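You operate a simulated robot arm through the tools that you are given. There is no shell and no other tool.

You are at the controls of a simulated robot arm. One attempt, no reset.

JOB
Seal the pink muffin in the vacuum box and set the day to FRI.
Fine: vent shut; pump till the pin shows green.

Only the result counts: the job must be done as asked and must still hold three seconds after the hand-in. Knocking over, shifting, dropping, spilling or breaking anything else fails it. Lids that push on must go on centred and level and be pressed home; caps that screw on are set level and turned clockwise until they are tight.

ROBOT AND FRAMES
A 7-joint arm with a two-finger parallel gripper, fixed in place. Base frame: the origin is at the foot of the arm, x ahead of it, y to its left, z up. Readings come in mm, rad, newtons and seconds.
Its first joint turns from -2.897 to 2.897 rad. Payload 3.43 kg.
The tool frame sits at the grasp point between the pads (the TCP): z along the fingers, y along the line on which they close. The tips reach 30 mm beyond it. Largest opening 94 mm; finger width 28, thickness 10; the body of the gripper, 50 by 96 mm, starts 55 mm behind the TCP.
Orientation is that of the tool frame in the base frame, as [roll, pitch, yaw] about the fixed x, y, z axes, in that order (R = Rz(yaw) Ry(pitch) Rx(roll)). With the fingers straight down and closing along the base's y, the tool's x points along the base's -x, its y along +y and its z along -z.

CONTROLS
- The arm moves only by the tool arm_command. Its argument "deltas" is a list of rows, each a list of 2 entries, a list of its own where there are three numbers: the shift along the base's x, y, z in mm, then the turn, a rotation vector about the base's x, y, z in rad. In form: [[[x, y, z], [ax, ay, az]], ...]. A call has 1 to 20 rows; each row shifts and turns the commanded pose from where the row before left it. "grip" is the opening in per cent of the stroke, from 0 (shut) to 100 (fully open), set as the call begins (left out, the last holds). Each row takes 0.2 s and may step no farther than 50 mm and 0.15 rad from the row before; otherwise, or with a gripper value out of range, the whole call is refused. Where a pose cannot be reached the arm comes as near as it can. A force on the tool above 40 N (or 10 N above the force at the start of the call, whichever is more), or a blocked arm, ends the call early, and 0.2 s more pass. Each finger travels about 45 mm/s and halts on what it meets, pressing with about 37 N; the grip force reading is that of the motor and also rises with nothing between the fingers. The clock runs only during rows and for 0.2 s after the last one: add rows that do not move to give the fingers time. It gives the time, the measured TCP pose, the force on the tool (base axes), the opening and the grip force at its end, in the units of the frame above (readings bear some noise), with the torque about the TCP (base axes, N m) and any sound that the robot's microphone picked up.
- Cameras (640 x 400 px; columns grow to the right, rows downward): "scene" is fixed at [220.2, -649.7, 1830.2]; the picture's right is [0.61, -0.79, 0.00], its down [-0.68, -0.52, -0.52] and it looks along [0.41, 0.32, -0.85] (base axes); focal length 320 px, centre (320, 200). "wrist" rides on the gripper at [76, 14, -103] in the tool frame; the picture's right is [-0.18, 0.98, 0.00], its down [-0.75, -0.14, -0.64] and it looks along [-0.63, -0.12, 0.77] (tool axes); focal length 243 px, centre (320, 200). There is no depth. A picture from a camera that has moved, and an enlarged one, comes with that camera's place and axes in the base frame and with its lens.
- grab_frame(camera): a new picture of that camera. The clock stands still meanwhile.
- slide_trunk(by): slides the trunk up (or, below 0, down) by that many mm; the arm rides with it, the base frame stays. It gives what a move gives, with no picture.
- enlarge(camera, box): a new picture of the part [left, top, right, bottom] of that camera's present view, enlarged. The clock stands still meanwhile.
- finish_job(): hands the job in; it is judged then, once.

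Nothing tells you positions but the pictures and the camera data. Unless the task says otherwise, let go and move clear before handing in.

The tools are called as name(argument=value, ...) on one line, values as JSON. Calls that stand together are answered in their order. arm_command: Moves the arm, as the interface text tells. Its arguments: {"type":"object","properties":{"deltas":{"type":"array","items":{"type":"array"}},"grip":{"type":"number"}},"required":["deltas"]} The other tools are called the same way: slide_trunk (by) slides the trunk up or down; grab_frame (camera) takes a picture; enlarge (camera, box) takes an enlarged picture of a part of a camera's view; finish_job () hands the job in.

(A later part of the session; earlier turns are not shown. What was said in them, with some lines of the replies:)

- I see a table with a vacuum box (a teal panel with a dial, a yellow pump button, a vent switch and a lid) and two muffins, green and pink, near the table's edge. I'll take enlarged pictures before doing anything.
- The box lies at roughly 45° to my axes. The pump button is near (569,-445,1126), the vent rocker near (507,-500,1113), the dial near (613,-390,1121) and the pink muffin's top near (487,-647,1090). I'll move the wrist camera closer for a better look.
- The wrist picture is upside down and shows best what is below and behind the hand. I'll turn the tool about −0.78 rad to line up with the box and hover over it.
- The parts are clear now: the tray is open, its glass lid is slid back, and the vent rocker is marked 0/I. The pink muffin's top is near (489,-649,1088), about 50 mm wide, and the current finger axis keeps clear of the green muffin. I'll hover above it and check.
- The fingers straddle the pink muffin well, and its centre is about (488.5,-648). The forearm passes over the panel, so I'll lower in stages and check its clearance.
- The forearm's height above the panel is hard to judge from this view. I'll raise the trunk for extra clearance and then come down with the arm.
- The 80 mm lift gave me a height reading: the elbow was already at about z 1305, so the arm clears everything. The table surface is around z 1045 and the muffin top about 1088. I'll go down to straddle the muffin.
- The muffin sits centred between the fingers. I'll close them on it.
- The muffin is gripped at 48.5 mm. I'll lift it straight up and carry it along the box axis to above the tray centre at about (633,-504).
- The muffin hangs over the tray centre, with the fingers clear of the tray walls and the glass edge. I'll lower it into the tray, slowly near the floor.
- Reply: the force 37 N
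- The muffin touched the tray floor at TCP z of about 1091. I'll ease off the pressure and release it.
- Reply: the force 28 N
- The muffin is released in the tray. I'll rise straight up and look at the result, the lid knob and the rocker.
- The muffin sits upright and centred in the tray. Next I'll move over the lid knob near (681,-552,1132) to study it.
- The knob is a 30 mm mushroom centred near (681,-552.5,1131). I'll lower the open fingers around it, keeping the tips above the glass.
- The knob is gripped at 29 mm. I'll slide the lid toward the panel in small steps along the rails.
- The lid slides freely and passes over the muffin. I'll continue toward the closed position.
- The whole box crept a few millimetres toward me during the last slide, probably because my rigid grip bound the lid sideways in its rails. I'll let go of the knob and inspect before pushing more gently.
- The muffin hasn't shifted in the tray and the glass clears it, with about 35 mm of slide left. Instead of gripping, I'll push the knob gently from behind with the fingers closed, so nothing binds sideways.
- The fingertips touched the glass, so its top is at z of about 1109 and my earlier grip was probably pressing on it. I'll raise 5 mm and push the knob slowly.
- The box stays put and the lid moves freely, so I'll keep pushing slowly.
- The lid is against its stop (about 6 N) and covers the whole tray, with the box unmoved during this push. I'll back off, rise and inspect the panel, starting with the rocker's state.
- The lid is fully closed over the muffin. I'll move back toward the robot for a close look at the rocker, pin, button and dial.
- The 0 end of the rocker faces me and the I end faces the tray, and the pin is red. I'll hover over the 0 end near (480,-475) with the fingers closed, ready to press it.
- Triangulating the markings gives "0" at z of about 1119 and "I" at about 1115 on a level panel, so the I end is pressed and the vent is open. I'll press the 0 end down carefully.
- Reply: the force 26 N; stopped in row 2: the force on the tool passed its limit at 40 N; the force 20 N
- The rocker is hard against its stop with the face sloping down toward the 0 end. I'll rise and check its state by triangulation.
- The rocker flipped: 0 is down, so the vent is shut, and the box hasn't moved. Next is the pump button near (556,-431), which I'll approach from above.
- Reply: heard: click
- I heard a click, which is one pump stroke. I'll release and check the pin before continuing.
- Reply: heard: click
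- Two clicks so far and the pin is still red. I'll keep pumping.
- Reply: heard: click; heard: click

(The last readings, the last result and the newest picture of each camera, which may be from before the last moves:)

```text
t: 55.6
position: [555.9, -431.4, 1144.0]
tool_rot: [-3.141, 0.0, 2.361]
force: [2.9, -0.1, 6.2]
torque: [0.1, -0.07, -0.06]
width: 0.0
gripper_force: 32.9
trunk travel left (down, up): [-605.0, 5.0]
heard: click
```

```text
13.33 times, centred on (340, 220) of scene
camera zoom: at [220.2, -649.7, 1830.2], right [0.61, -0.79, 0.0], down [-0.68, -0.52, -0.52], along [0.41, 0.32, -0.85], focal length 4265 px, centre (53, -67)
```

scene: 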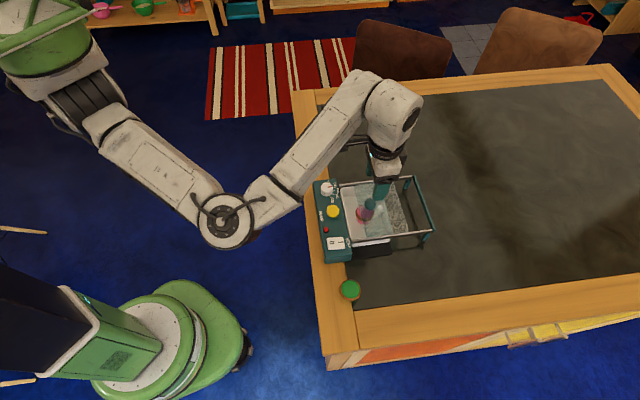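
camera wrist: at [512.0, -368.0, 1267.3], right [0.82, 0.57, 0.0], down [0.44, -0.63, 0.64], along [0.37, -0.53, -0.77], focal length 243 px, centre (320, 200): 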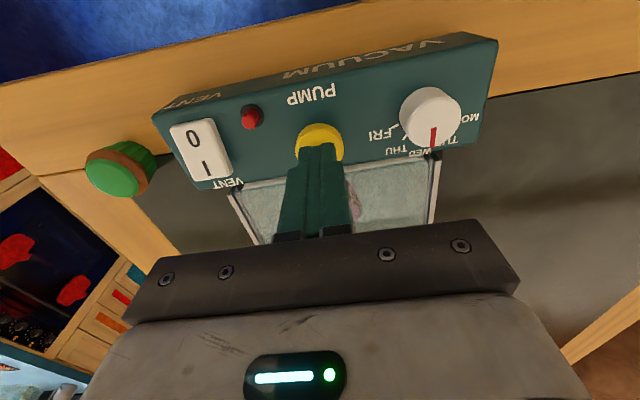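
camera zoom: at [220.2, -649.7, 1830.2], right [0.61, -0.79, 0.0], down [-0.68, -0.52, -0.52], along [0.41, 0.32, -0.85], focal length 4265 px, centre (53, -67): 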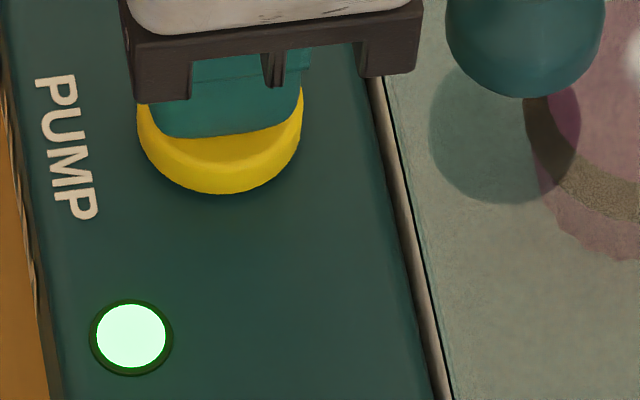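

The pin has dropped and glows green, so the vacuum is drawn. Now I'll rise and look at the day dial from directly above.

arm_command(deltas=[[[0, 0, 10], [0, 0, 0]], [[0, 0, 40], [0, 0, 0]], [[0, 0, 45], [0, 0, 0]], [[24, 27.4, 0], [0, 0, 0]], [[24, 27.4, 0], [0, 0, 0]], [[0, 0, 0], [0, 0, 0]], [[0, 0, 0], [0, 0, 0]]], grip=65)

grab_frame(camera="wrist")

enlarge(camera="wrist", box=[260, 50, 380, 150])

enlarge(camera="scene", box=[320, 170, 360, 200])

enlarge(camera="scene", box=[310, 150, 450, 280])

```text
t: 57.2
position: [605.7, -375.1, 1239.3]
tool_rot: [-3.14, 0.0, 2.364]
force: [-0.4, 0.9, -0.2]
torque: [0.03, -0.01, -0.01]
width: 61.0
gripper_force: 0.0
trunk travel left (down, up): [-605.0, 5.0]
```

```text
taken
camera wrist: at [560.6, -311.7, 1342.5], right [0.82, 0.57, 0.0], down [0.44, -0.63, 0.64], along [0.37, -0.53, -0.77], focal length 243 px, centre (320, 200)
```

wrist: 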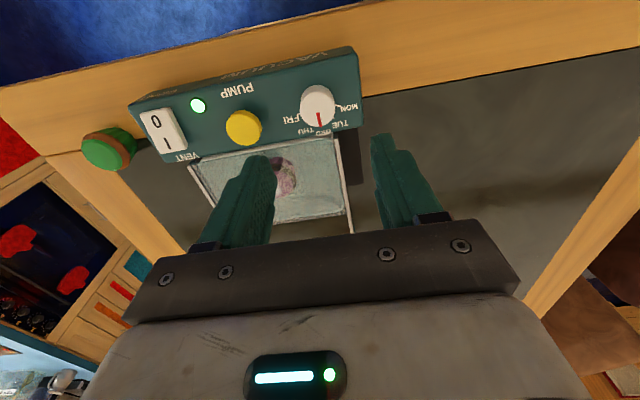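

```text
4.00 times, centred on (320, 100) of wrist
camera zoom: at [560.6, -311.7, 1342.5], right [0.82, 0.57, 0.0], down [0.44, -0.63, 0.64], along [0.37, -0.53, -0.77], focal length 970 px, centre (320, 600)
```

zoom: 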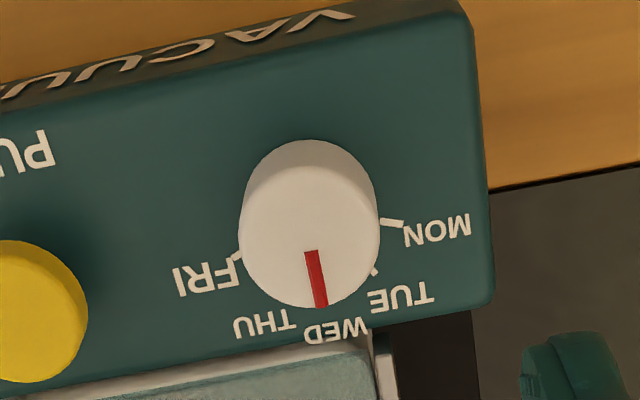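

```text
13.33 times, centred on (340, 185) of scene
camera zoom: at [220.2, -649.7, 1830.2], right [0.61, -0.79, 0.0], down [-0.68, -0.52, -0.52], along [0.41, 0.32, -0.85], focal length 4265 px, centre (53, 400)
```

zoom: 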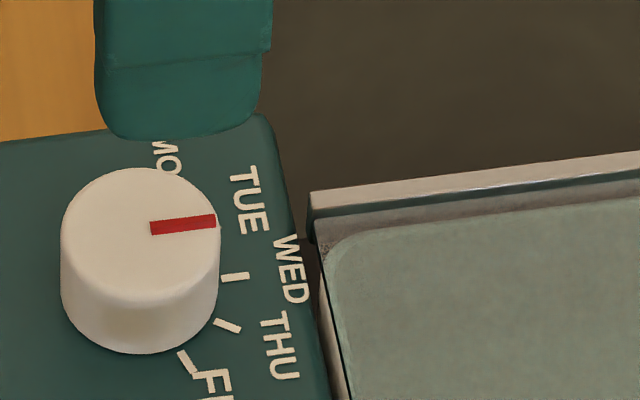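

```text
3.08 times, centred on (380, 215) of scene
camera zoom: at [220.2, -649.7, 1830.2], right [0.61, -0.79, 0.0], down [-0.68, -0.52, -0.52], along [0.41, 0.32, -0.85], focal length 984 px, centre (135, 154)
```

zoom: 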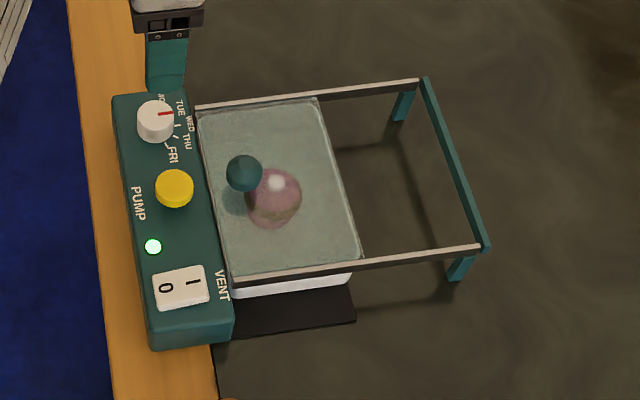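

The pin glows green and the dial points at WED. The ticks are 35° apart, so FRI is 70° clockwise of the pointer. I'll pre-turn the hand the other way by 35° so the turn stays in a comfortable range, then re-centre over the dial.

arm_command(deltas=[[[-0.5, -0.5, -8], [0, 0, 0.122]], [[-0.5, -0.5, -8], [0, 0, 0.122]], [[-0.5, -0.9, -8], [0, 0, 0.122]], [[0, 0, -8], [0, 0, 0.122]], [[0, 0, -8], [0, 0, 0.122]], [[0, 0, 0], [0, 0, 0]]], grip=60)

grab_frame(camera="wrist")

enlarge(camera="wrist", box=[250, 70, 390, 190])

enlarge(camera="scene", box=[310, 150, 390, 230])

```text
t: 58.6
position: [602.4, -379.2, 1200.3]
tool_rot: [-3.14, 0.001, 2.973]
force: [-0.7, -0.9, -0.1]
torque: [0.0, -0.01, 0.01]
width: 56.5
gripper_force: 0.1
trunk travel left (down, up): [-605.0, 5.0]
```

```text
taken
camera wrist: at [529.9, -352.3, 1302.7], right [0.35, 0.94, 0.0], down [0.72, -0.26, 0.64], along [0.6, -0.22, -0.77], focal length 243 px, centre (320, 200)
```

wrist: 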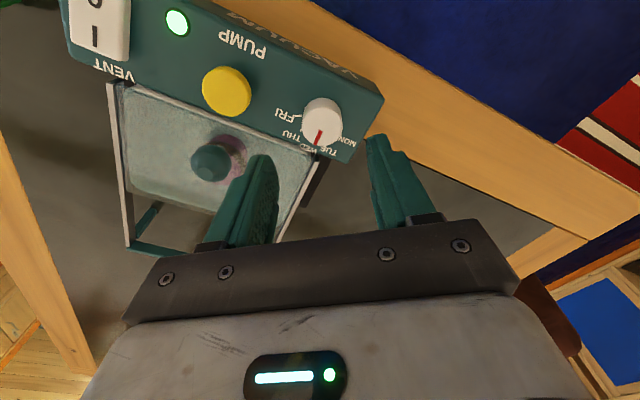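

```text
3.33 times, centred on (320, 130) of wrist
camera zoom: at [529.9, -352.3, 1302.7], right [0.35, 0.94, 0.0], down [0.72, -0.26, 0.64], along [0.6, -0.22, -0.77], focal length 809 px, centre (320, 433)
```

zoom: 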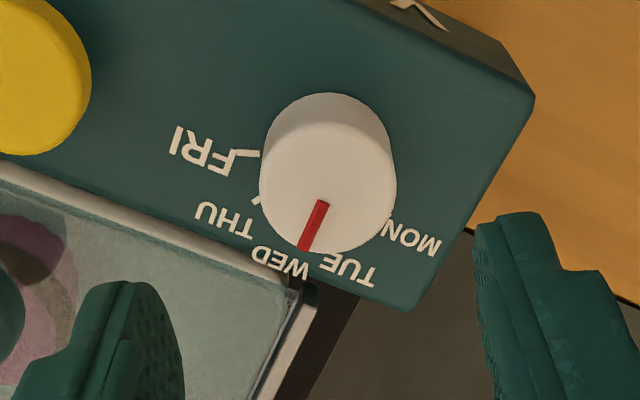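

```text
5.00 times, centred on (350, 190) of scene
camera zoom: at [220.2, -649.7, 1830.2], right [0.61, -0.79, 0.0], down [-0.68, -0.52, -0.52], along [0.41, 0.32, -0.85], focal length 1600 px, centre (170, 250)
```

zoom: 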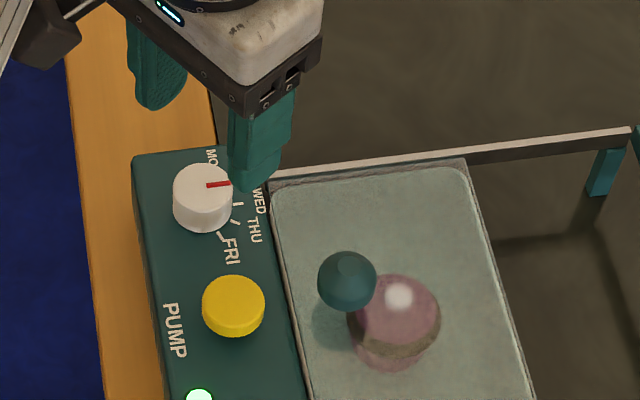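

arm_command(deltas=[[[0, 1, -20], [0, 0, 0]], [[0, 1, -20], [0, 0, 0]], [[0, 0, -8], [0, 0, 0]], [[0, 0, 0], [0, 0, 0]]])

enlarge(camera="wrist", box=[230, 70, 410, 220])

enlarge(camera="scene", box=[310, 150, 390, 230])

```text
t: 59.6
position: [601.7, -376.3, 1152.1]
tool_rot: [-3.14, 0.0, 2.972]
force: [-0.3, -0.6, 0.2]
torque: [0.02, -0.04, -0.02]
width: 56.3
gripper_force: 0.0
trunk travel left (down, up): [-605.0, 5.0]
```

```text
2.67 times, centred on (320, 145) of wrist
camera zoom: at [530.1, -349.8, 1254.5], right [0.35, 0.94, 0.0], down [0.72, -0.27, 0.64], along [0.6, -0.22, -0.77], focal length 647 px, centre (320, 347)
```

zoom: 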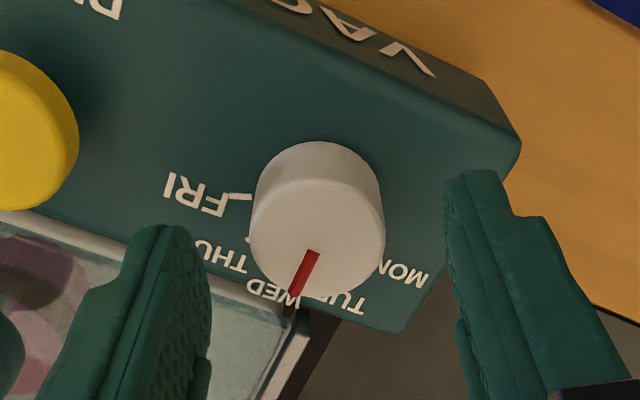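

```text
5.00 times, centred on (350, 190) of scene
camera zoom: at [220.2, -649.7, 1830.2], right [0.61, -0.79, 0.0], down [-0.68, -0.52, -0.52], along [0.41, 0.32, -0.85], focal length 1600 px, centre (170, 250)
```

zoom: 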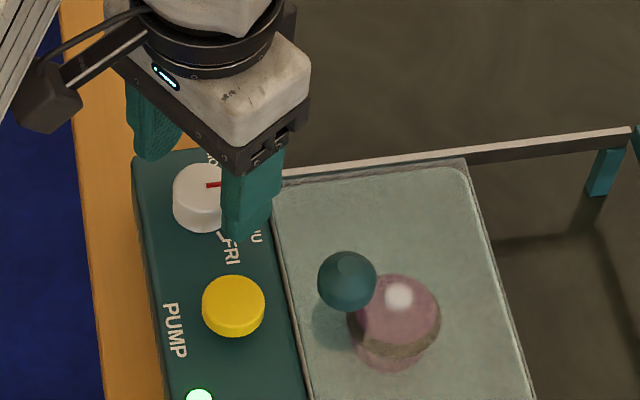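

arm_command(deltas=[[[0.2, -0.5, -7], [0, 0, 0]], [[0, 0, -6], [0, 0, 0]], [[0, 0, 0], [0, 0, 0]]])

enlarge(camera="wrist", box=[230, 70, 410, 220])

```text
t: 60.4
position: [601.8, -377.0, 1137.6]
tool_rot: [-3.139, 0.002, 2.973]
force: [0.0, 0.1, 0.6]
torque: [-0.02, -0.01, -0.01]
width: 56.4
gripper_force: 0.0
trunk travel left (down, up): [-605.0, 5.0]
```

```text
2.67 times, centred on (320, 145) of wrist
camera zoom: at [529.6, -350.6, 1241.5], right [0.35, 0.94, 0.0], down [0.72, -0.27, 0.64], along [0.6, -0.22, -0.77], focal length 647 px, centre (320, 347)
```

zoom: 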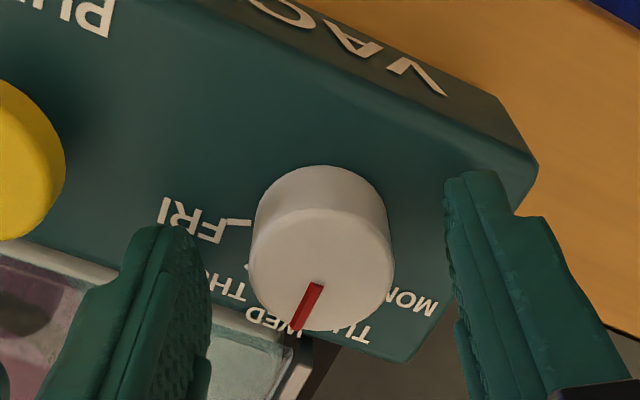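

The dial is centred between the fingers with the tips just above the panel. I'll close on it.

arm_command(deltas=[[[0, 0, 0], [0, 0, 0]], [[0, 0, 0], [0, 0, 0]], [[0, 0, 0], [0, 0, 0]], [[0, 0, 0], [0, 0, 0]]], grip=20)

enlarge(camera="wrist", box=[230, 70, 410, 220])

enlarge(camera="scene", box=[310, 150, 450, 280])

```text
t: 61.4
position: [602.7, -375.2, 1138.5]
tool_rot: [-3.141, 0.001, 2.974]
force: [-0.3, 1.0, 0.2]
torque: [0.01, -0.06, 0.0]
width: 30.6
gripper_force: 36.9
trunk travel left (down, up): [-605.0, 5.0]
```

```text
2.67 times, centred on (320, 145) of wrist
camera zoom: at [529.7, -350.5, 1241.5], right [0.35, 0.94, 0.0], down [0.72, -0.27, 0.64], along [0.6, -0.22, -0.77], focal length 647 px, centre (320, 347)
```

zoom: 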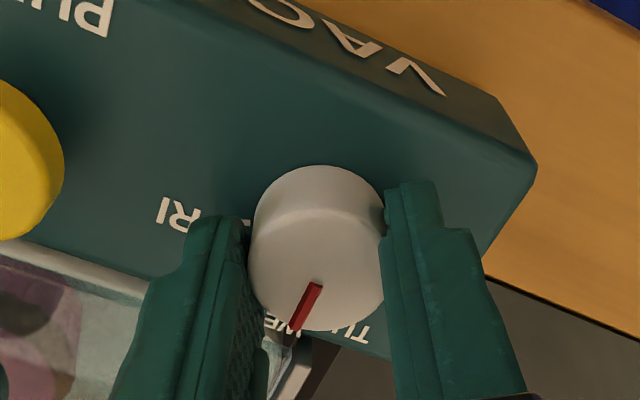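

```text
3.08 times, centred on (380, 215) of scene
camera zoom: at [220.2, -649.7, 1830.2], right [0.61, -0.79, 0.0], down [-0.68, -0.52, -0.52], along [0.41, 0.32, -0.85], focal length 984 px, centre (135, 154)
```

zoom: 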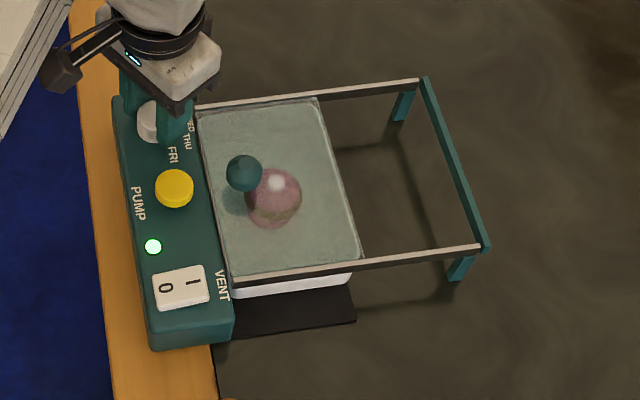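

Gripped at 30.6 mm with nothing disturbed. I'll turn clockwise the first 35° and check.

arm_command(deltas=[[[0, 0, 0], [0, 0, -0.08]], [[0, 0, 0], [0, 0, -0.1]], [[0, 0, 0], [0, 0, -0.1]], [[0, 0, 0], [0, 0, -0.1]], [[0, 0, 0], [0, 0, -0.1]], [[0, 0, 0], [0, 0, -0.1]], [[0, 0, 0], [0, 0, -0.03]]])

enlarge(camera="wrist", box=[230, 70, 410, 220])

enlarge(camera="scene", box=[310, 150, 450, 280])

```text
t: 63.0
position: [603.0, -376.3, 1137.4]
tool_rot: [3.142, 0.003, 2.36]
force: [0.7, 0.5, -0.5]
torque: [0.3, -0.28, -0.01]
width: 31.1
gripper_force: 37.4
trunk travel left (down, up): [-605.0, 5.0]
```

```text
2.67 times, centred on (320, 145) of wrist
camera zoom: at [558.9, -313.5, 1241.8], right [0.82, 0.57, 0.0], down [0.44, -0.63, 0.64], along [0.36, -0.53, -0.77], focal length 647 px, centre (320, 347)
```

zoom: 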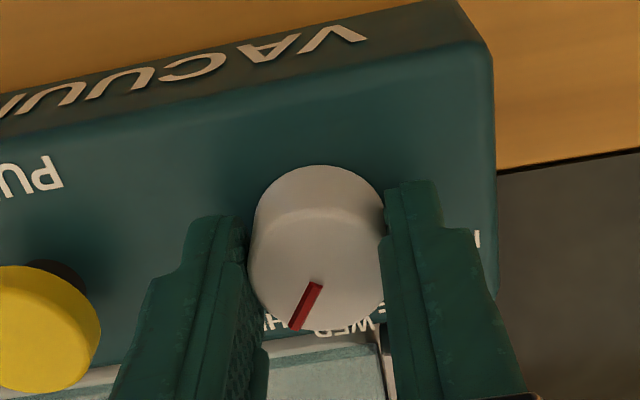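

```text
3.08 times, centred on (380, 215) of scene
camera zoom: at [220.2, -649.7, 1830.2], right [0.61, -0.79, 0.0], down [-0.68, -0.52, -0.52], along [0.41, 0.32, -0.85], focal length 984 px, centre (135, 154)
```

zoom: 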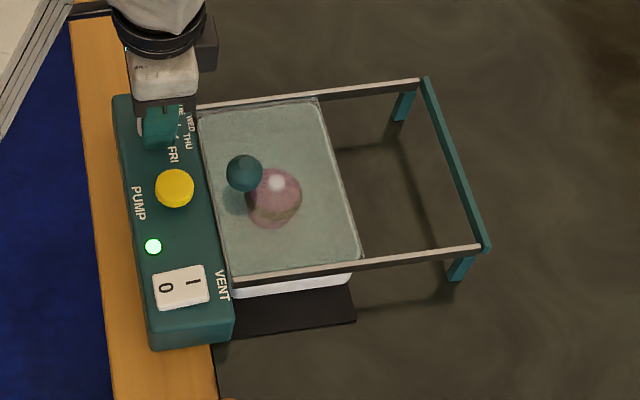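

The dial turns with the hand and the box stays still. I'll turn the remaining 35°.

arm_command(deltas=[[[0, 0, 0], [0, 0, -0.08]], [[0, 0, 0], [0, 0, -0.1]], [[0, 0, 0], [0, 0, -0.1]], [[0, 0, 0], [0, 0, -0.1]], [[0, 0, 0], [0, 0, -0.1]], [[0, 0, 0], [0, 0, -0.1]], [[0, 0, 0], [0, 0, -0.032]], [[0, 0, 0], [0, 0, 0]]])

enlarge(camera="wrist", box=[230, 70, 410, 220])

enlarge(camera="scene", box=[310, 150, 450, 280])

```text
t: 64.8
position: [603.6, -375.9, 1138.3]
tool_rot: [-3.14, 0.002, 1.749]
force: [1.3, 0.3, 0.5]
torque: [-0.09, -0.23, 0.28]
width: 30.6
gripper_force: 36.7
trunk travel left (down, up): [-605.0, 5.0]
```

```text
2.67 times, centred on (320, 145) of wrist
camera zoom: at [603.0, -300.2, 1241.6], right [1.0, -0.01, 0.0], down [-0.01, -0.77, 0.64], along [-0.01, -0.64, -0.77], focal length 647 px, centre (320, 347)
```

zoom: 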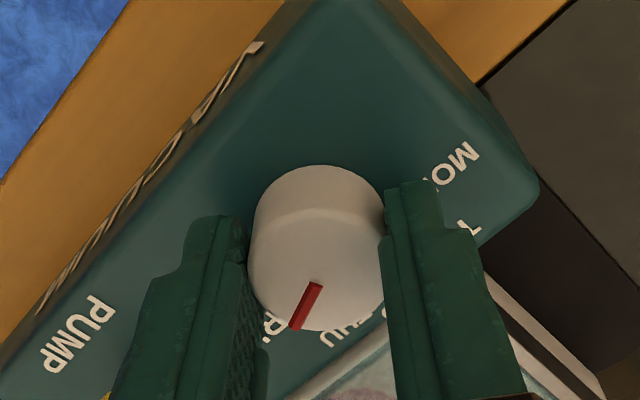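

```text
3.08 times, centred on (380, 215) of scene
camera zoom: at [220.2, -649.7, 1830.2], right [0.61, -0.79, 0.0], down [-0.68, -0.52, -0.52], along [0.41, 0.32, -0.85], focal length 984 px, centre (135, 154)
```

zoom: 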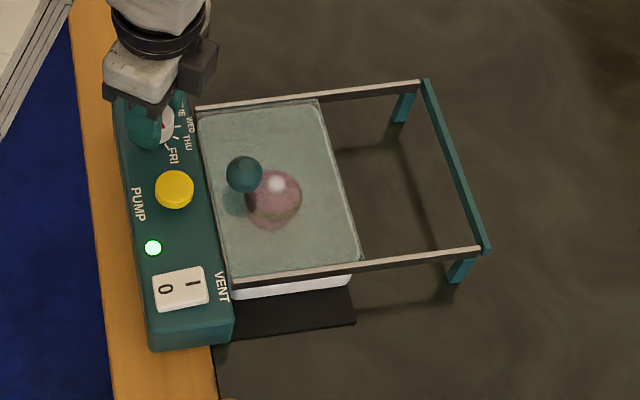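

The pointer has turned 70° with the box essentially still. I'll open the fingers, rise and check the reading.

arm_command(deltas=[[[0, 0, 0], [0, 0, 0]], [[0, 0, 0], [0, 0, 0]], [[0, 0, 0], [0, 0, 0]]], grip=60)

arm_command(deltas=[[[0, 0, 15], [0, 0, 0]], [[0, 0, 40], [0, 0, 0]], [[0, 0, 45], [0, 0, 0]], [[0, 0, 30], [0, 0, 0]], [[0, 0, 0], [0, 0, 0]]])

grab_frame(camera="wrist")

enlarge(camera="wrist", box=[260, 50, 380, 150])

enlarge(camera="scene", box=[320, 170, 360, 200])

```text
t: 65.6
position: [602.5, -377.0, 1138.6]
tool_rot: [-3.139, 0.001, 1.749]
force: [0.0, -0.1, 0.4]
torque: [0.02, -0.01, 0.0]
width: 56.5
gripper_force: 0.0
trunk travel left (down, up): [-605.0, 5.0]
```

```text
t: 66.8
position: [604.3, -376.5, 1267.5]
tool_rot: [-3.139, 0.002, 1.749]
force: [0.4, -1.3, 0.6]
torque: [0.01, -0.03, -0.02]
width: 56.4
gripper_force: 0.0
trunk travel left (down, up): [-605.0, 5.0]
```

```text
taken
camera wrist: at [604.9, -298.9, 1371.4], right [1.0, -0.01, 0.0], down [0.0, -0.77, 0.64], along [0.0, -0.64, -0.77], focal length 243 px, centre (320, 200)
```

wrist: 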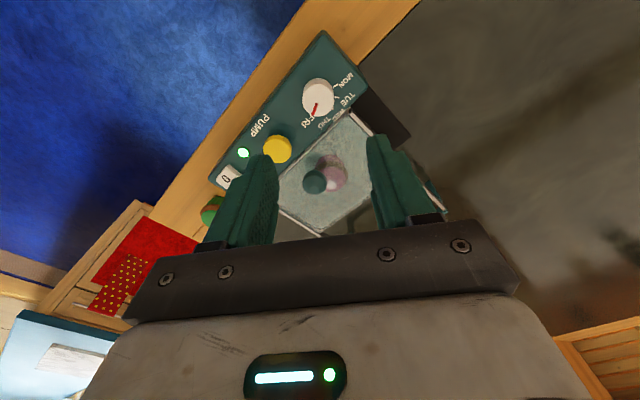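

```text
4.00 times, centred on (320, 100) of wrist
camera zoom: at [604.9, -298.9, 1371.4], right [1.0, -0.01, 0.0], down [0.0, -0.77, 0.64], along [0.0, -0.64, -0.77], focal length 970 px, centre (320, 600)
```

zoom: 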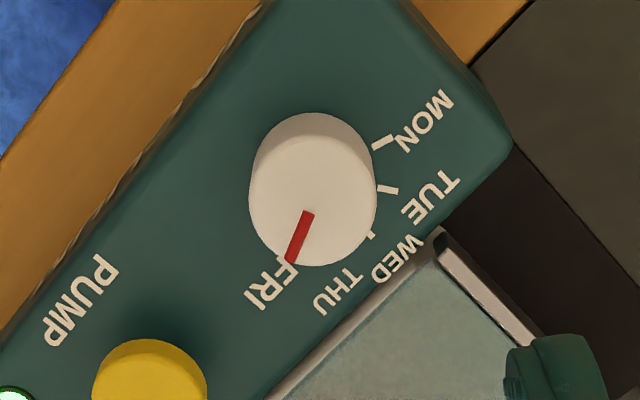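

```text
13.33 times, centred on (340, 185) of scene
camera zoom: at [220.2, -649.7, 1830.2], right [0.61, -0.79, 0.0], down [-0.68, -0.52, -0.52], along [0.41, 0.32, -0.85], focal length 4265 px, centre (53, 400)
```

zoom: 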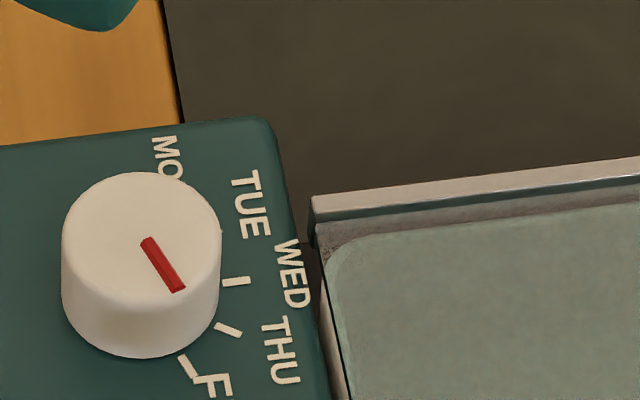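

The pointer now reads FRI, at about −112 to −114° against the FRI tick at −114°, and the pin is still green. I also want to undo the roughly 20 mm the box slid earlier, by pushing gently and squarely on the panel's front. I'll position the open hand in front of it.

arm_command(deltas=[[[-18.2, -2.6, 0], [0, 0, 0.1224]], [[-18.2, -2.6, 0], [0, 0, 0.1224]], [[-18.2, -2.6, 0], [0, 0, 0.1224]], [[-18.2, -2.6, 0], [0, 0, 0.1224]], [[-18.2, -2.6, 0], [0, 0, 0.1224]], [[0, 0, 0], [0, 0, 0]]], grip=100)

grab_frame(camera="wrist")

enlarge(camera="scene", box=[310, 150, 450, 280])

grab_frame(camera="scene")

```text
t: 68.2
position: [511.8, -390.3, 1268.3]
tool_rot: [-3.14, 0.002, 2.363]
force: [0.4, -0.9, 0.4]
torque: [0.0, -0.01, -0.03]
width: 94.0
gripper_force: 0.0
trunk travel left (down, up): [-605.0, 5.0]
```

```text
taken
camera wrist: at [467.5, -326.5, 1371.3], right [0.82, 0.57, 0.0], down [0.44, -0.63, 0.64], along [0.37, -0.53, -0.77], focal length 243 px, centre (320, 200)
```

wrist: 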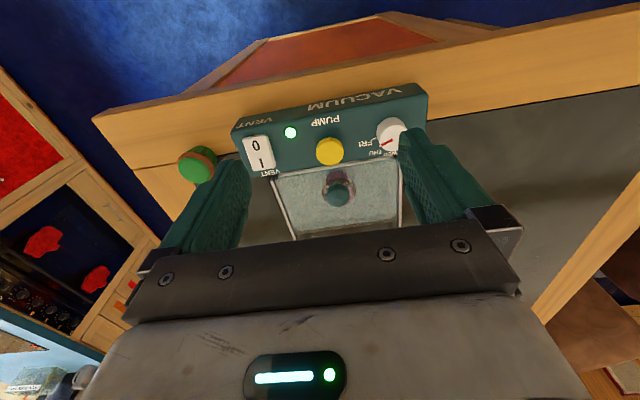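

```text
3.08 times, centred on (380, 215) of scene
camera zoom: at [220.2, -649.7, 1830.2], right [0.61, -0.79, 0.0], down [-0.68, -0.52, -0.52], along [0.41, 0.32, -0.85], focal length 984 px, centre (135, 154)
```

zoom: 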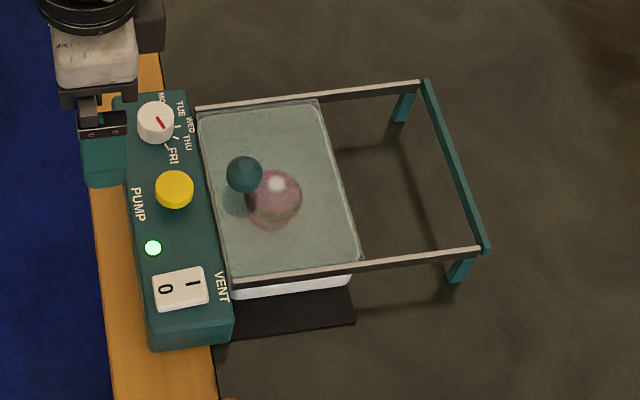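

```text
taken
```

scene: 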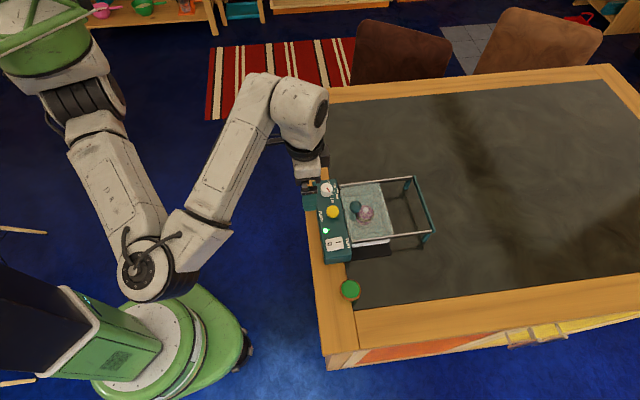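

Everything holds: green pin, vent at 0, dial on FRI, lid closed. By the scene picture the box needs about 20 mm in the +q direction to be back where it stood. I'll lower the open fingers in front of the panel, with clearance.

arm_command(deltas=[[[-4, 3.8, -20], [0, 0, 0]], [[0, 0, -40], [0, 0, 0]], [[0, 0, -40], [0, 0, 0]], [[0, 0, -20], [0, 0, 0]], [[0, 0, 0], [0, 0, 0]]])

grab_frame(camera="wrist")

enlarge(camera="scene", box=[280, 150, 420, 280])

```text
t: 69.4
position: [506.5, -386.2, 1147.0]
tool_rot: [-3.139, 0.003, 2.362]
force: [1.5, 1.0, 0.1]
torque: [-0.02, 0.01, 0.0]
width: 94.0
gripper_force: 0.0
trunk travel left (down, up): [-605.0, 5.0]
```

```text
taken
camera wrist: at [462.3, -323.5, 1250.5], right [0.82, 0.57, 0.0], down [0.44, -0.63, 0.64], along [0.37, -0.53, -0.77], focal length 243 px, centre (320, 200)
```

wrist: 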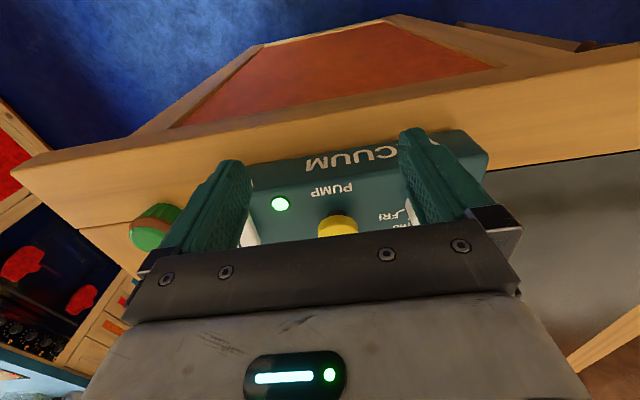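

```text
3.08 times, centred on (350, 215) of scene
camera zoom: at [220.2, -649.7, 1830.2], right [0.61, -0.79, 0.0], down [-0.68, -0.52, -0.52], along [0.41, 0.32, -0.85], focal length 984 px, centre (228, 154)
```

zoom: 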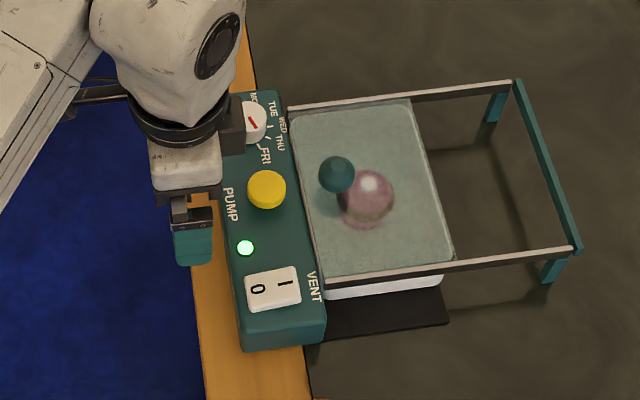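

arm_command(deltas=[[[0, 0, -20], [0, 0, 0]], [[0, 0, -15], [0, 0, 0]], [[0, 0, -12], [0, 0, 0]], [[0, 0, 0], [0, 0, 0]]])

grab_frame(camera="wrist")

enlarge(camera="scene", box=[280, 150, 420, 280])

```text
t: 70.4
position: [507.3, -386.4, 1101.2]
tool_rot: [-3.141, 0.002, 2.36]
force: [-0.5, 0.1, 0.8]
torque: [-0.01, 0.03, 0.02]
width: 93.9
gripper_force: 0.0
trunk travel left (down, up): [-605.0, 5.0]
```

```text
taken
camera wrist: at [463.1, -322.7, 1204.5], right [0.82, 0.57, 0.0], down [0.44, -0.63, 0.64], along [0.37, -0.53, -0.77], focal length 243 px, centre (320, 200)
```

wrist: 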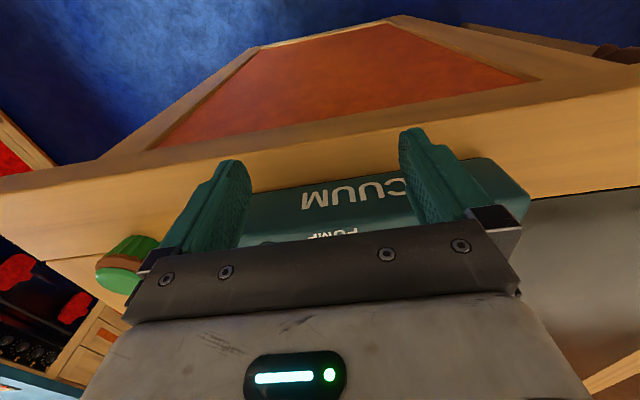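

```text
3.08 times, centred on (350, 215) of scene
camera zoom: at [220.2, -649.7, 1830.2], right [0.61, -0.79, 0.0], down [-0.68, -0.52, -0.52], along [0.41, 0.32, -0.85], focal length 984 px, centre (228, 154)
```

zoom: 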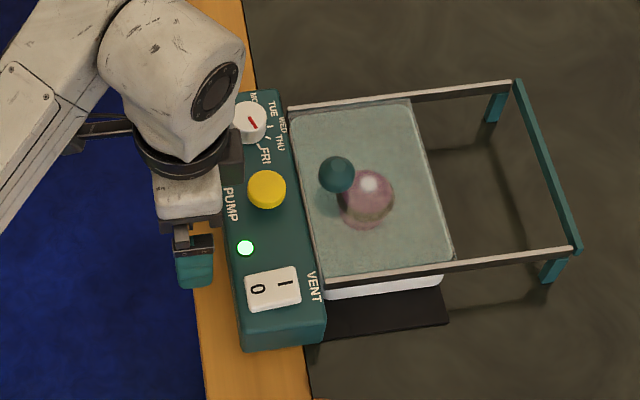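

The fingers hang in front of the panel, clear of everything. I'll approach slowly until they touch the front face.

arm_command(deltas=[[[1.44, -1.39, 0], [0, 0, 0.012]], [[1.44, -1.39, 0], [0, 0, 0]], [[1.44, -1.39, 0], [0, 0, 0]], [[1.44, -1.39, 0], [0, 0, 0]], [[1.08, -1.04, 0], [0, 0, 0]]])

arm_command(deltas=[[[0.72, -0.69, 0], [0, 0, 0]], [[0.72, -0.69, 0], [0, 0, 0]], [[0.72, -0.69, 0], [0, 0, 0]]])

enlarge(camera="scene", box=[310, 150, 450, 280])

```text
t: 71.6
position: [513.9, -393.2, 1101.9]
tool_rot: [-3.138, 0.002, 2.373]
force: [0.4, -0.5, 0.2]
torque: [0.01, 0.01, 0.01]
width: 94.0
gripper_force: 0.1
trunk travel left (down, up): [-605.0, 5.0]
```

```text
t: 72.4
position: [516.8, -396.3, 1100.8]
tool_rot: [-3.139, 0.002, 2.374]
force: [-0.2, 0.3, -0.1]
torque: [-0.01, 0.0, 0.0]
width: 93.9
gripper_force: 0.0
trunk travel left (down, up): [-605.0, 5.0]
```

```text
3.08 times, centred on (380, 215) of scene
camera zoom: at [220.2, -649.7, 1830.2], right [0.61, -0.79, 0.0], down [-0.68, -0.52, -0.52], along [0.41, 0.32, -0.85], focal length 984 px, centre (135, 154)
```

zoom: 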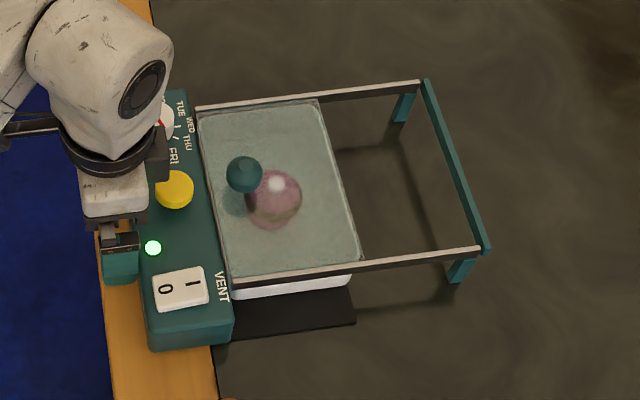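

arm_command(deltas=[[[0.72, -0.69, 0], [0, 0, 0]], [[0.72, -0.69, 0], [0, 0, 0]], [[0.72, -0.69, 0], [0, 0, 0]]])

arm_command(deltas=[[[0.72, -0.69, 0], [0, 0, 0]], [[0.72, -0.69, 0], [0, 0, 0]], [[0.72, -0.69, 0], [0, 0, 0]]])

enlarge(camera="scene", box=[310, 150, 450, 280])

```text
t: 73.2
position: [519.0, -398.1, 1102.0]
tool_rot: [3.142, 0.001, 2.374]
force: [-4.8, 4.5, 1.3]
torque: [0.01, -0.07, 0.03]
width: 93.9
gripper_force: 0.1
trunk travel left (down, up): [-605.0, 5.0]
```

```text
t: 74.0
position: [520.1, -399.2, 1101.0]
tool_rot: [-3.141, 0.002, 2.373]
force: [-4.1, 2.9, -0.5]
torque: [0.08, -0.08, -0.05]
width: 93.9
gripper_force: 0.1
trunk travel left (down, up): [-605.0, 5.0]
```

```text
3.08 times, centred on (380, 215) of scene
camera zoom: at [220.2, -649.7, 1830.2], right [0.61, -0.79, 0.0], down [-0.68, -0.52, -0.52], along [0.41, 0.32, -0.85], focal length 984 px, centre (135, 154)
```

zoom: 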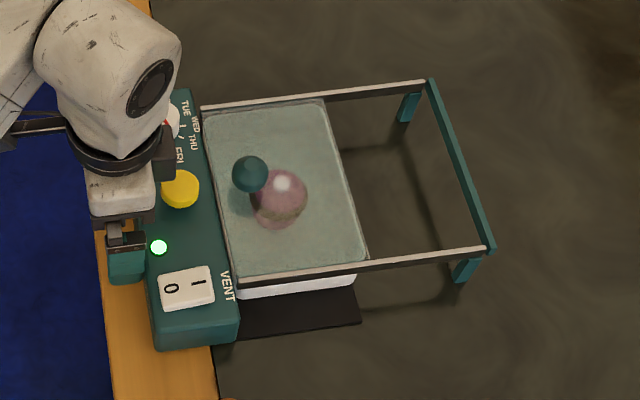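

The box slides back smoothly at about 5 N and the pin stays green. I'll continue toward its original place.

arm_command(deltas=[[[0.82, -0.59, 0], [0, 0, 0]], [[0.82, -0.59, 0], [0, 0, 0]], [[0.82, -0.59, 0], [0, 0, 0]], [[0.82, -0.59, 0], [0, 0, 0]], [[0.82, -0.59, 0], [0, 0, 0]], [[0.82, -0.59, 0], [0, 0, 0]], [[0.82, -0.59, 0], [0, 0, 0]], [[0.82, -0.59, 0], [0, 0, 0]]])

enlarge(camera="scene", box=[310, 150, 450, 280])

```text
t: 75.8
position: [527.5, -403.3, 1101.7]
tool_rot: [-3.14, 0.002, 2.371]
force: [-4.3, 4.9, 1.5]
torque: [0.01, -0.03, -0.07]
width: 94.0
gripper_force: 0.0
trunk travel left (down, up): [-605.0, 5.0]
```

```text
3.08 times, centred on (380, 215) of scene
camera zoom: at [220.2, -649.7, 1830.2], right [0.61, -0.79, 0.0], down [-0.68, -0.52, -0.52], along [0.41, 0.32, -0.85], focal length 984 px, centre (135, 154)
```

zoom: 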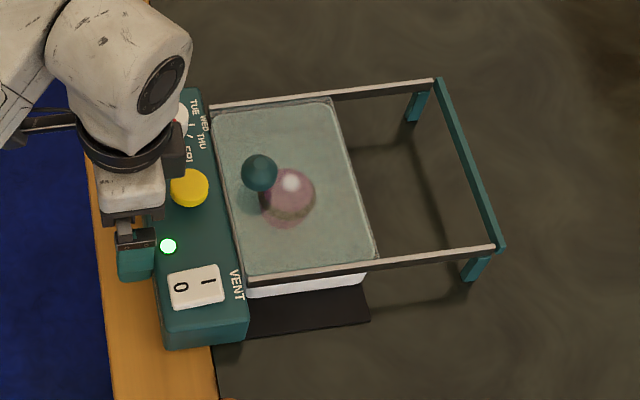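

arm_command(deltas=[[[0.82, -0.59, 0], [0, 0, 0]], [[0.82, -0.59, 0], [0, 0, 0]], [[0.82, -0.59, 0], [0, 0, 0]], [[0.82, -0.59, 0], [0, 0, 0]], [[0.82, -0.59, 0], [0, 0, 0]], [[0.82, -0.59, 0], [0, 0, 0]], [[0.82, -0.59, 0], [0, 0, 0]]])

enlarge(camera="scene", box=[310, 150, 450, 280])

```text
t: 77.4
position: [532.2, -407.7, 1101.0]
tool_rot: [3.141, 0.002, 2.374]
force: [-4.6, 3.7, 0.8]
torque: [0.05, -0.02, 0.0]
width: 94.1
gripper_force: 0.0
trunk travel left (down, up): [-605.0, 5.0]
```

```text
3.08 times, centred on (380, 215) of scene
camera zoom: at [220.2, -649.7, 1830.2], right [0.61, -0.79, 0.0], down [-0.68, -0.52, -0.52], along [0.41, 0.32, -0.85], focal length 984 px, centre (135, 154)
```

zoom: 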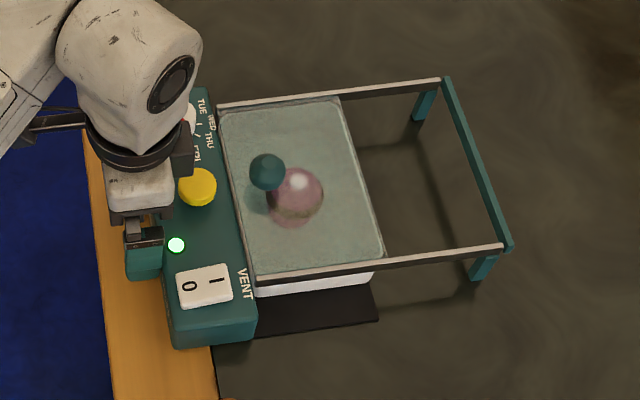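

arm_command(deltas=[[[0.82, -0.59, 0], [0, 0, 0]], [[0.82, -0.59, 0], [0, 0, 0]], [[0, 0, 0], [0, 0, 0]]])

arm_command(deltas=[[[-3.6, 3.5, 0], [0, 0, 0]], [[-7.2, 6.9, 0], [0, 0, 0]], [[-7.2, 6.9, 0], [0, 0, 0]], [[0, 0, 20], [0, 0, 0]], [[0, 0, 45], [0, 0, 0]], [[0, 0, 45], [0, 0, 0]], [[-20, 20, 45], [0, 0, 0]], [[-20, 20, 20], [0, 0, 0]], [[0, 0, 0], [0, 0, 0]]])

enlarge(camera="scene", box=[310, 150, 450, 280])

grab_frame(camera="scene")

grab_frame(camera="wrist")

```text
t: 78.2
position: [533.6, -409.3, 1102.1]
tool_rot: [-3.14, 0.0, 2.374]
force: [-3.6, 4.2, 0.6]
torque: [0.06, -0.02, -0.09]
width: 94.2
gripper_force: 0.0
trunk travel left (down, up): [-605.0, 5.0]
```

```text
refused: row 7 steps farther than a row can; nothing moved
```

```text
3.08 times, centred on (380, 215) of scene
camera zoom: at [220.2, -649.7, 1830.2], right [0.61, -0.79, 0.0], down [-0.68, -0.52, -0.52], along [0.41, 0.32, -0.85], focal length 984 px, centre (135, 154)
```

zoom: 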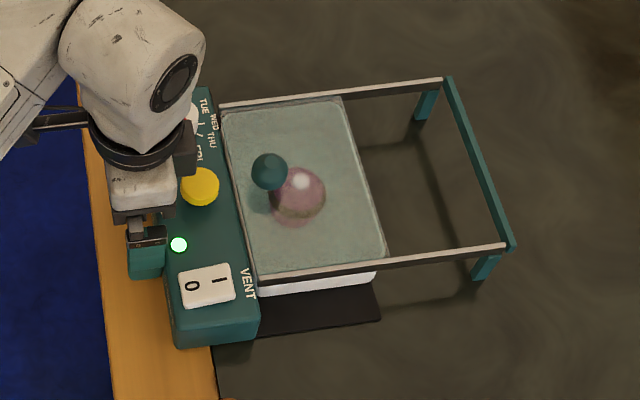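

```text
taken
```

scene: 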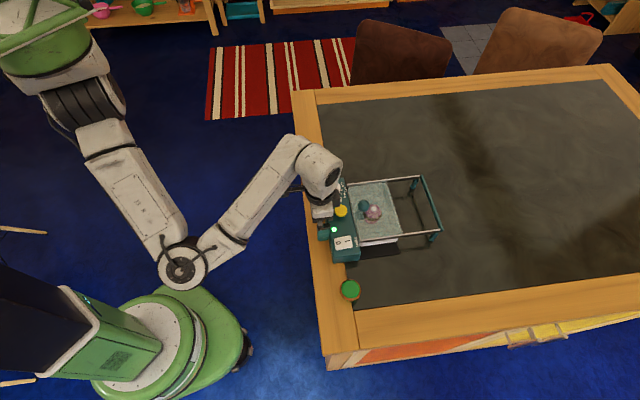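

```text
taken
camera wrist: at [488.9, -346.1, 1205.0], right [0.82, 0.58, 0.0], down [0.44, -0.62, 0.64], along [0.37, -0.52, -0.77], focal length 243 px, centre (320, 200)
```

wrist: 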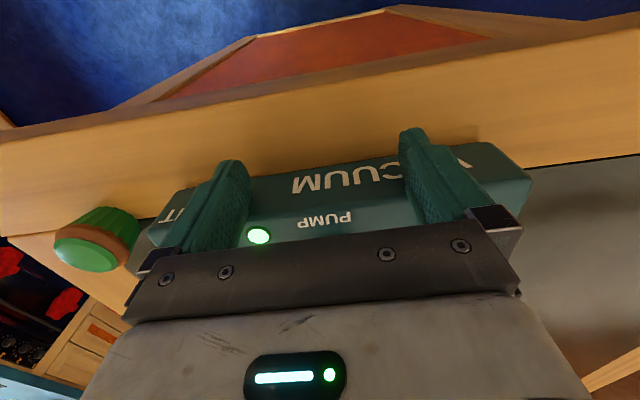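

The box is back within a couple of millimetres of where it stood. I'll back straight off the panel and rise clear.

arm_command(deltas=[[[-3.6, 3.5, 0], [0, 0, 0]], [[-7.2, 6.9, 0], [0, 0, 0]], [[-7.2, 6.9, 0], [0, 0, 0]], [[0, 0, 20], [0, 0, 0]], [[0, 0, 40], [0, 0, 0]], [[0, 0, 40], [0, 0, 0]], [[0, 0, 40], [0, 0, 0]], [[0, 0, 40], [0, 0, 0]], [[0, 0, 0], [0, 0, 0]]])

enlarge(camera="scene", box=[310, 150, 450, 280])

grab_frame(camera="wrist")

enlarge(camera="wrist", box=[230, 60, 430, 200])

```text
t: 80.2
position: [516.7, -389.9, 1281.2]
tool_rot: [-3.14, 0.001, 2.374]
force: [0.3, 0.2, 0.3]
torque: [0.06, 0.01, 0.03]
width: 93.9
gripper_force: 0.0
trunk travel left (down, up): [-605.0, 5.0]
```

```text
3.08 times, centred on (380, 215) of scene
camera zoom: at [220.2, -649.7, 1830.2], right [0.61, -0.79, 0.0], down [-0.68, -0.52, -0.52], along [0.41, 0.32, -0.85], focal length 984 px, centre (135, 154)
```

zoom: 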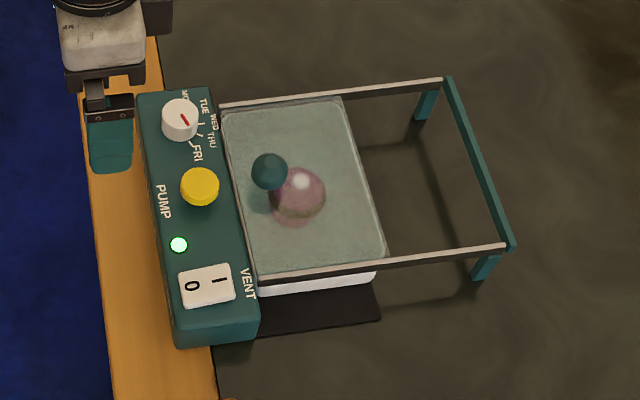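

```text
taken
camera wrist: at [472.4, -327.7, 1384.0], right [0.82, 0.58, 0.0], down [0.44, -0.62, 0.64], along [0.37, -0.52, -0.77], focal length 243 px, centre (320, 200)
```

wrist: 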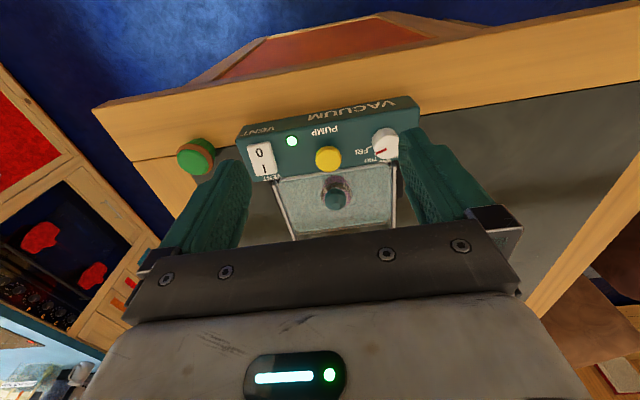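

```text
2.86 times, centred on (330, 130) of wrist
camera zoom: at [472.4, -327.7, 1384.0], right [0.82, 0.58, 0.0], down [0.44, -0.62, 0.64], along [0.37, -0.52, -0.77], focal length 693 px, centre (291, 400)
```

zoom: 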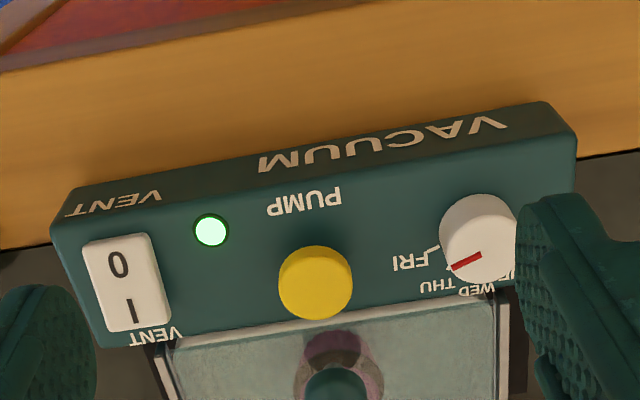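

enlarge(camera="scene", box=[325, 170, 365, 200])

enlarge(camera="scene", box=[325, 215, 365, 245])

```text
13.33 times, centred on (345, 185) of scene
camera zoom: at [220.2, -649.7, 1830.2], right [0.61, -0.79, 0.0], down [-0.68, -0.52, -0.52], along [0.41, 0.32, -0.85], focal length 4265 px, centre (-13, 400)
```

zoom: 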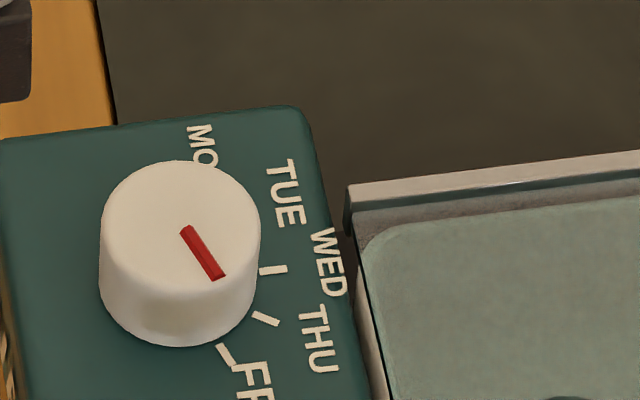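

```text
13.33 times, centred on (345, 230) of scene
camera zoom: at [220.2, -649.7, 1830.2], right [0.61, -0.79, 0.0], down [-0.68, -0.52, -0.52], along [0.41, 0.32, -0.85], focal length 4265 px, centre (-13, -200)
```

zoom: 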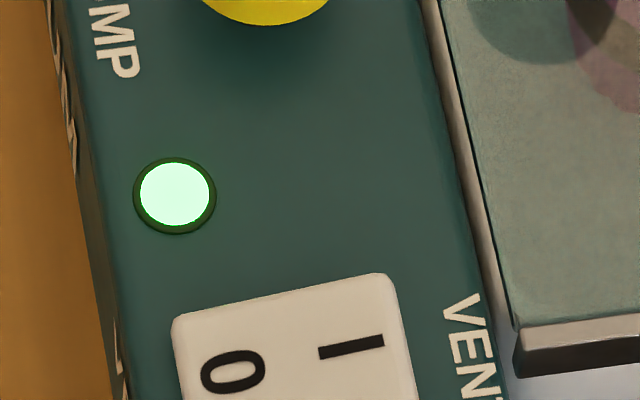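

All checks pass: the pointer is parallel to the FRI tick, the pin is green, the vent is at 0, and the lid is closed over the pink muffin. The green muffin is untouched and the hand is open and clear, so I'm handing in.

finish_job()

```text
The job is handed in.
```

The job is handed in. The pink muffin is sealed in the vacuum box and the day dial is on FRI; I haven't seen the judge's verdict.

- **Muffin and lid:** the pink muffin sits in the tray and the glass lid is slid shut against its stop.
- **Vent:** the rocker was open at the start. I pressed the 0 side down, which I took to mean shut.
- **Pump:** the pin turned green on the third press. I gave it one more press, and it was still green at hand-in.
- **Day:** I turned the dial from WED to FRI, and the pointer lines up with the FRI mark.

**Box moved:** while I was pulling the lid by its knob, the whole box slid about 20 mm toward the robot. I finished closing the lid by pushing the knob gently. At the end I pushed the box back to within about 2 mm of where it started. If any movement of the box during the job counts as shifting it, that could fail the job.

The green muffin was not touched.
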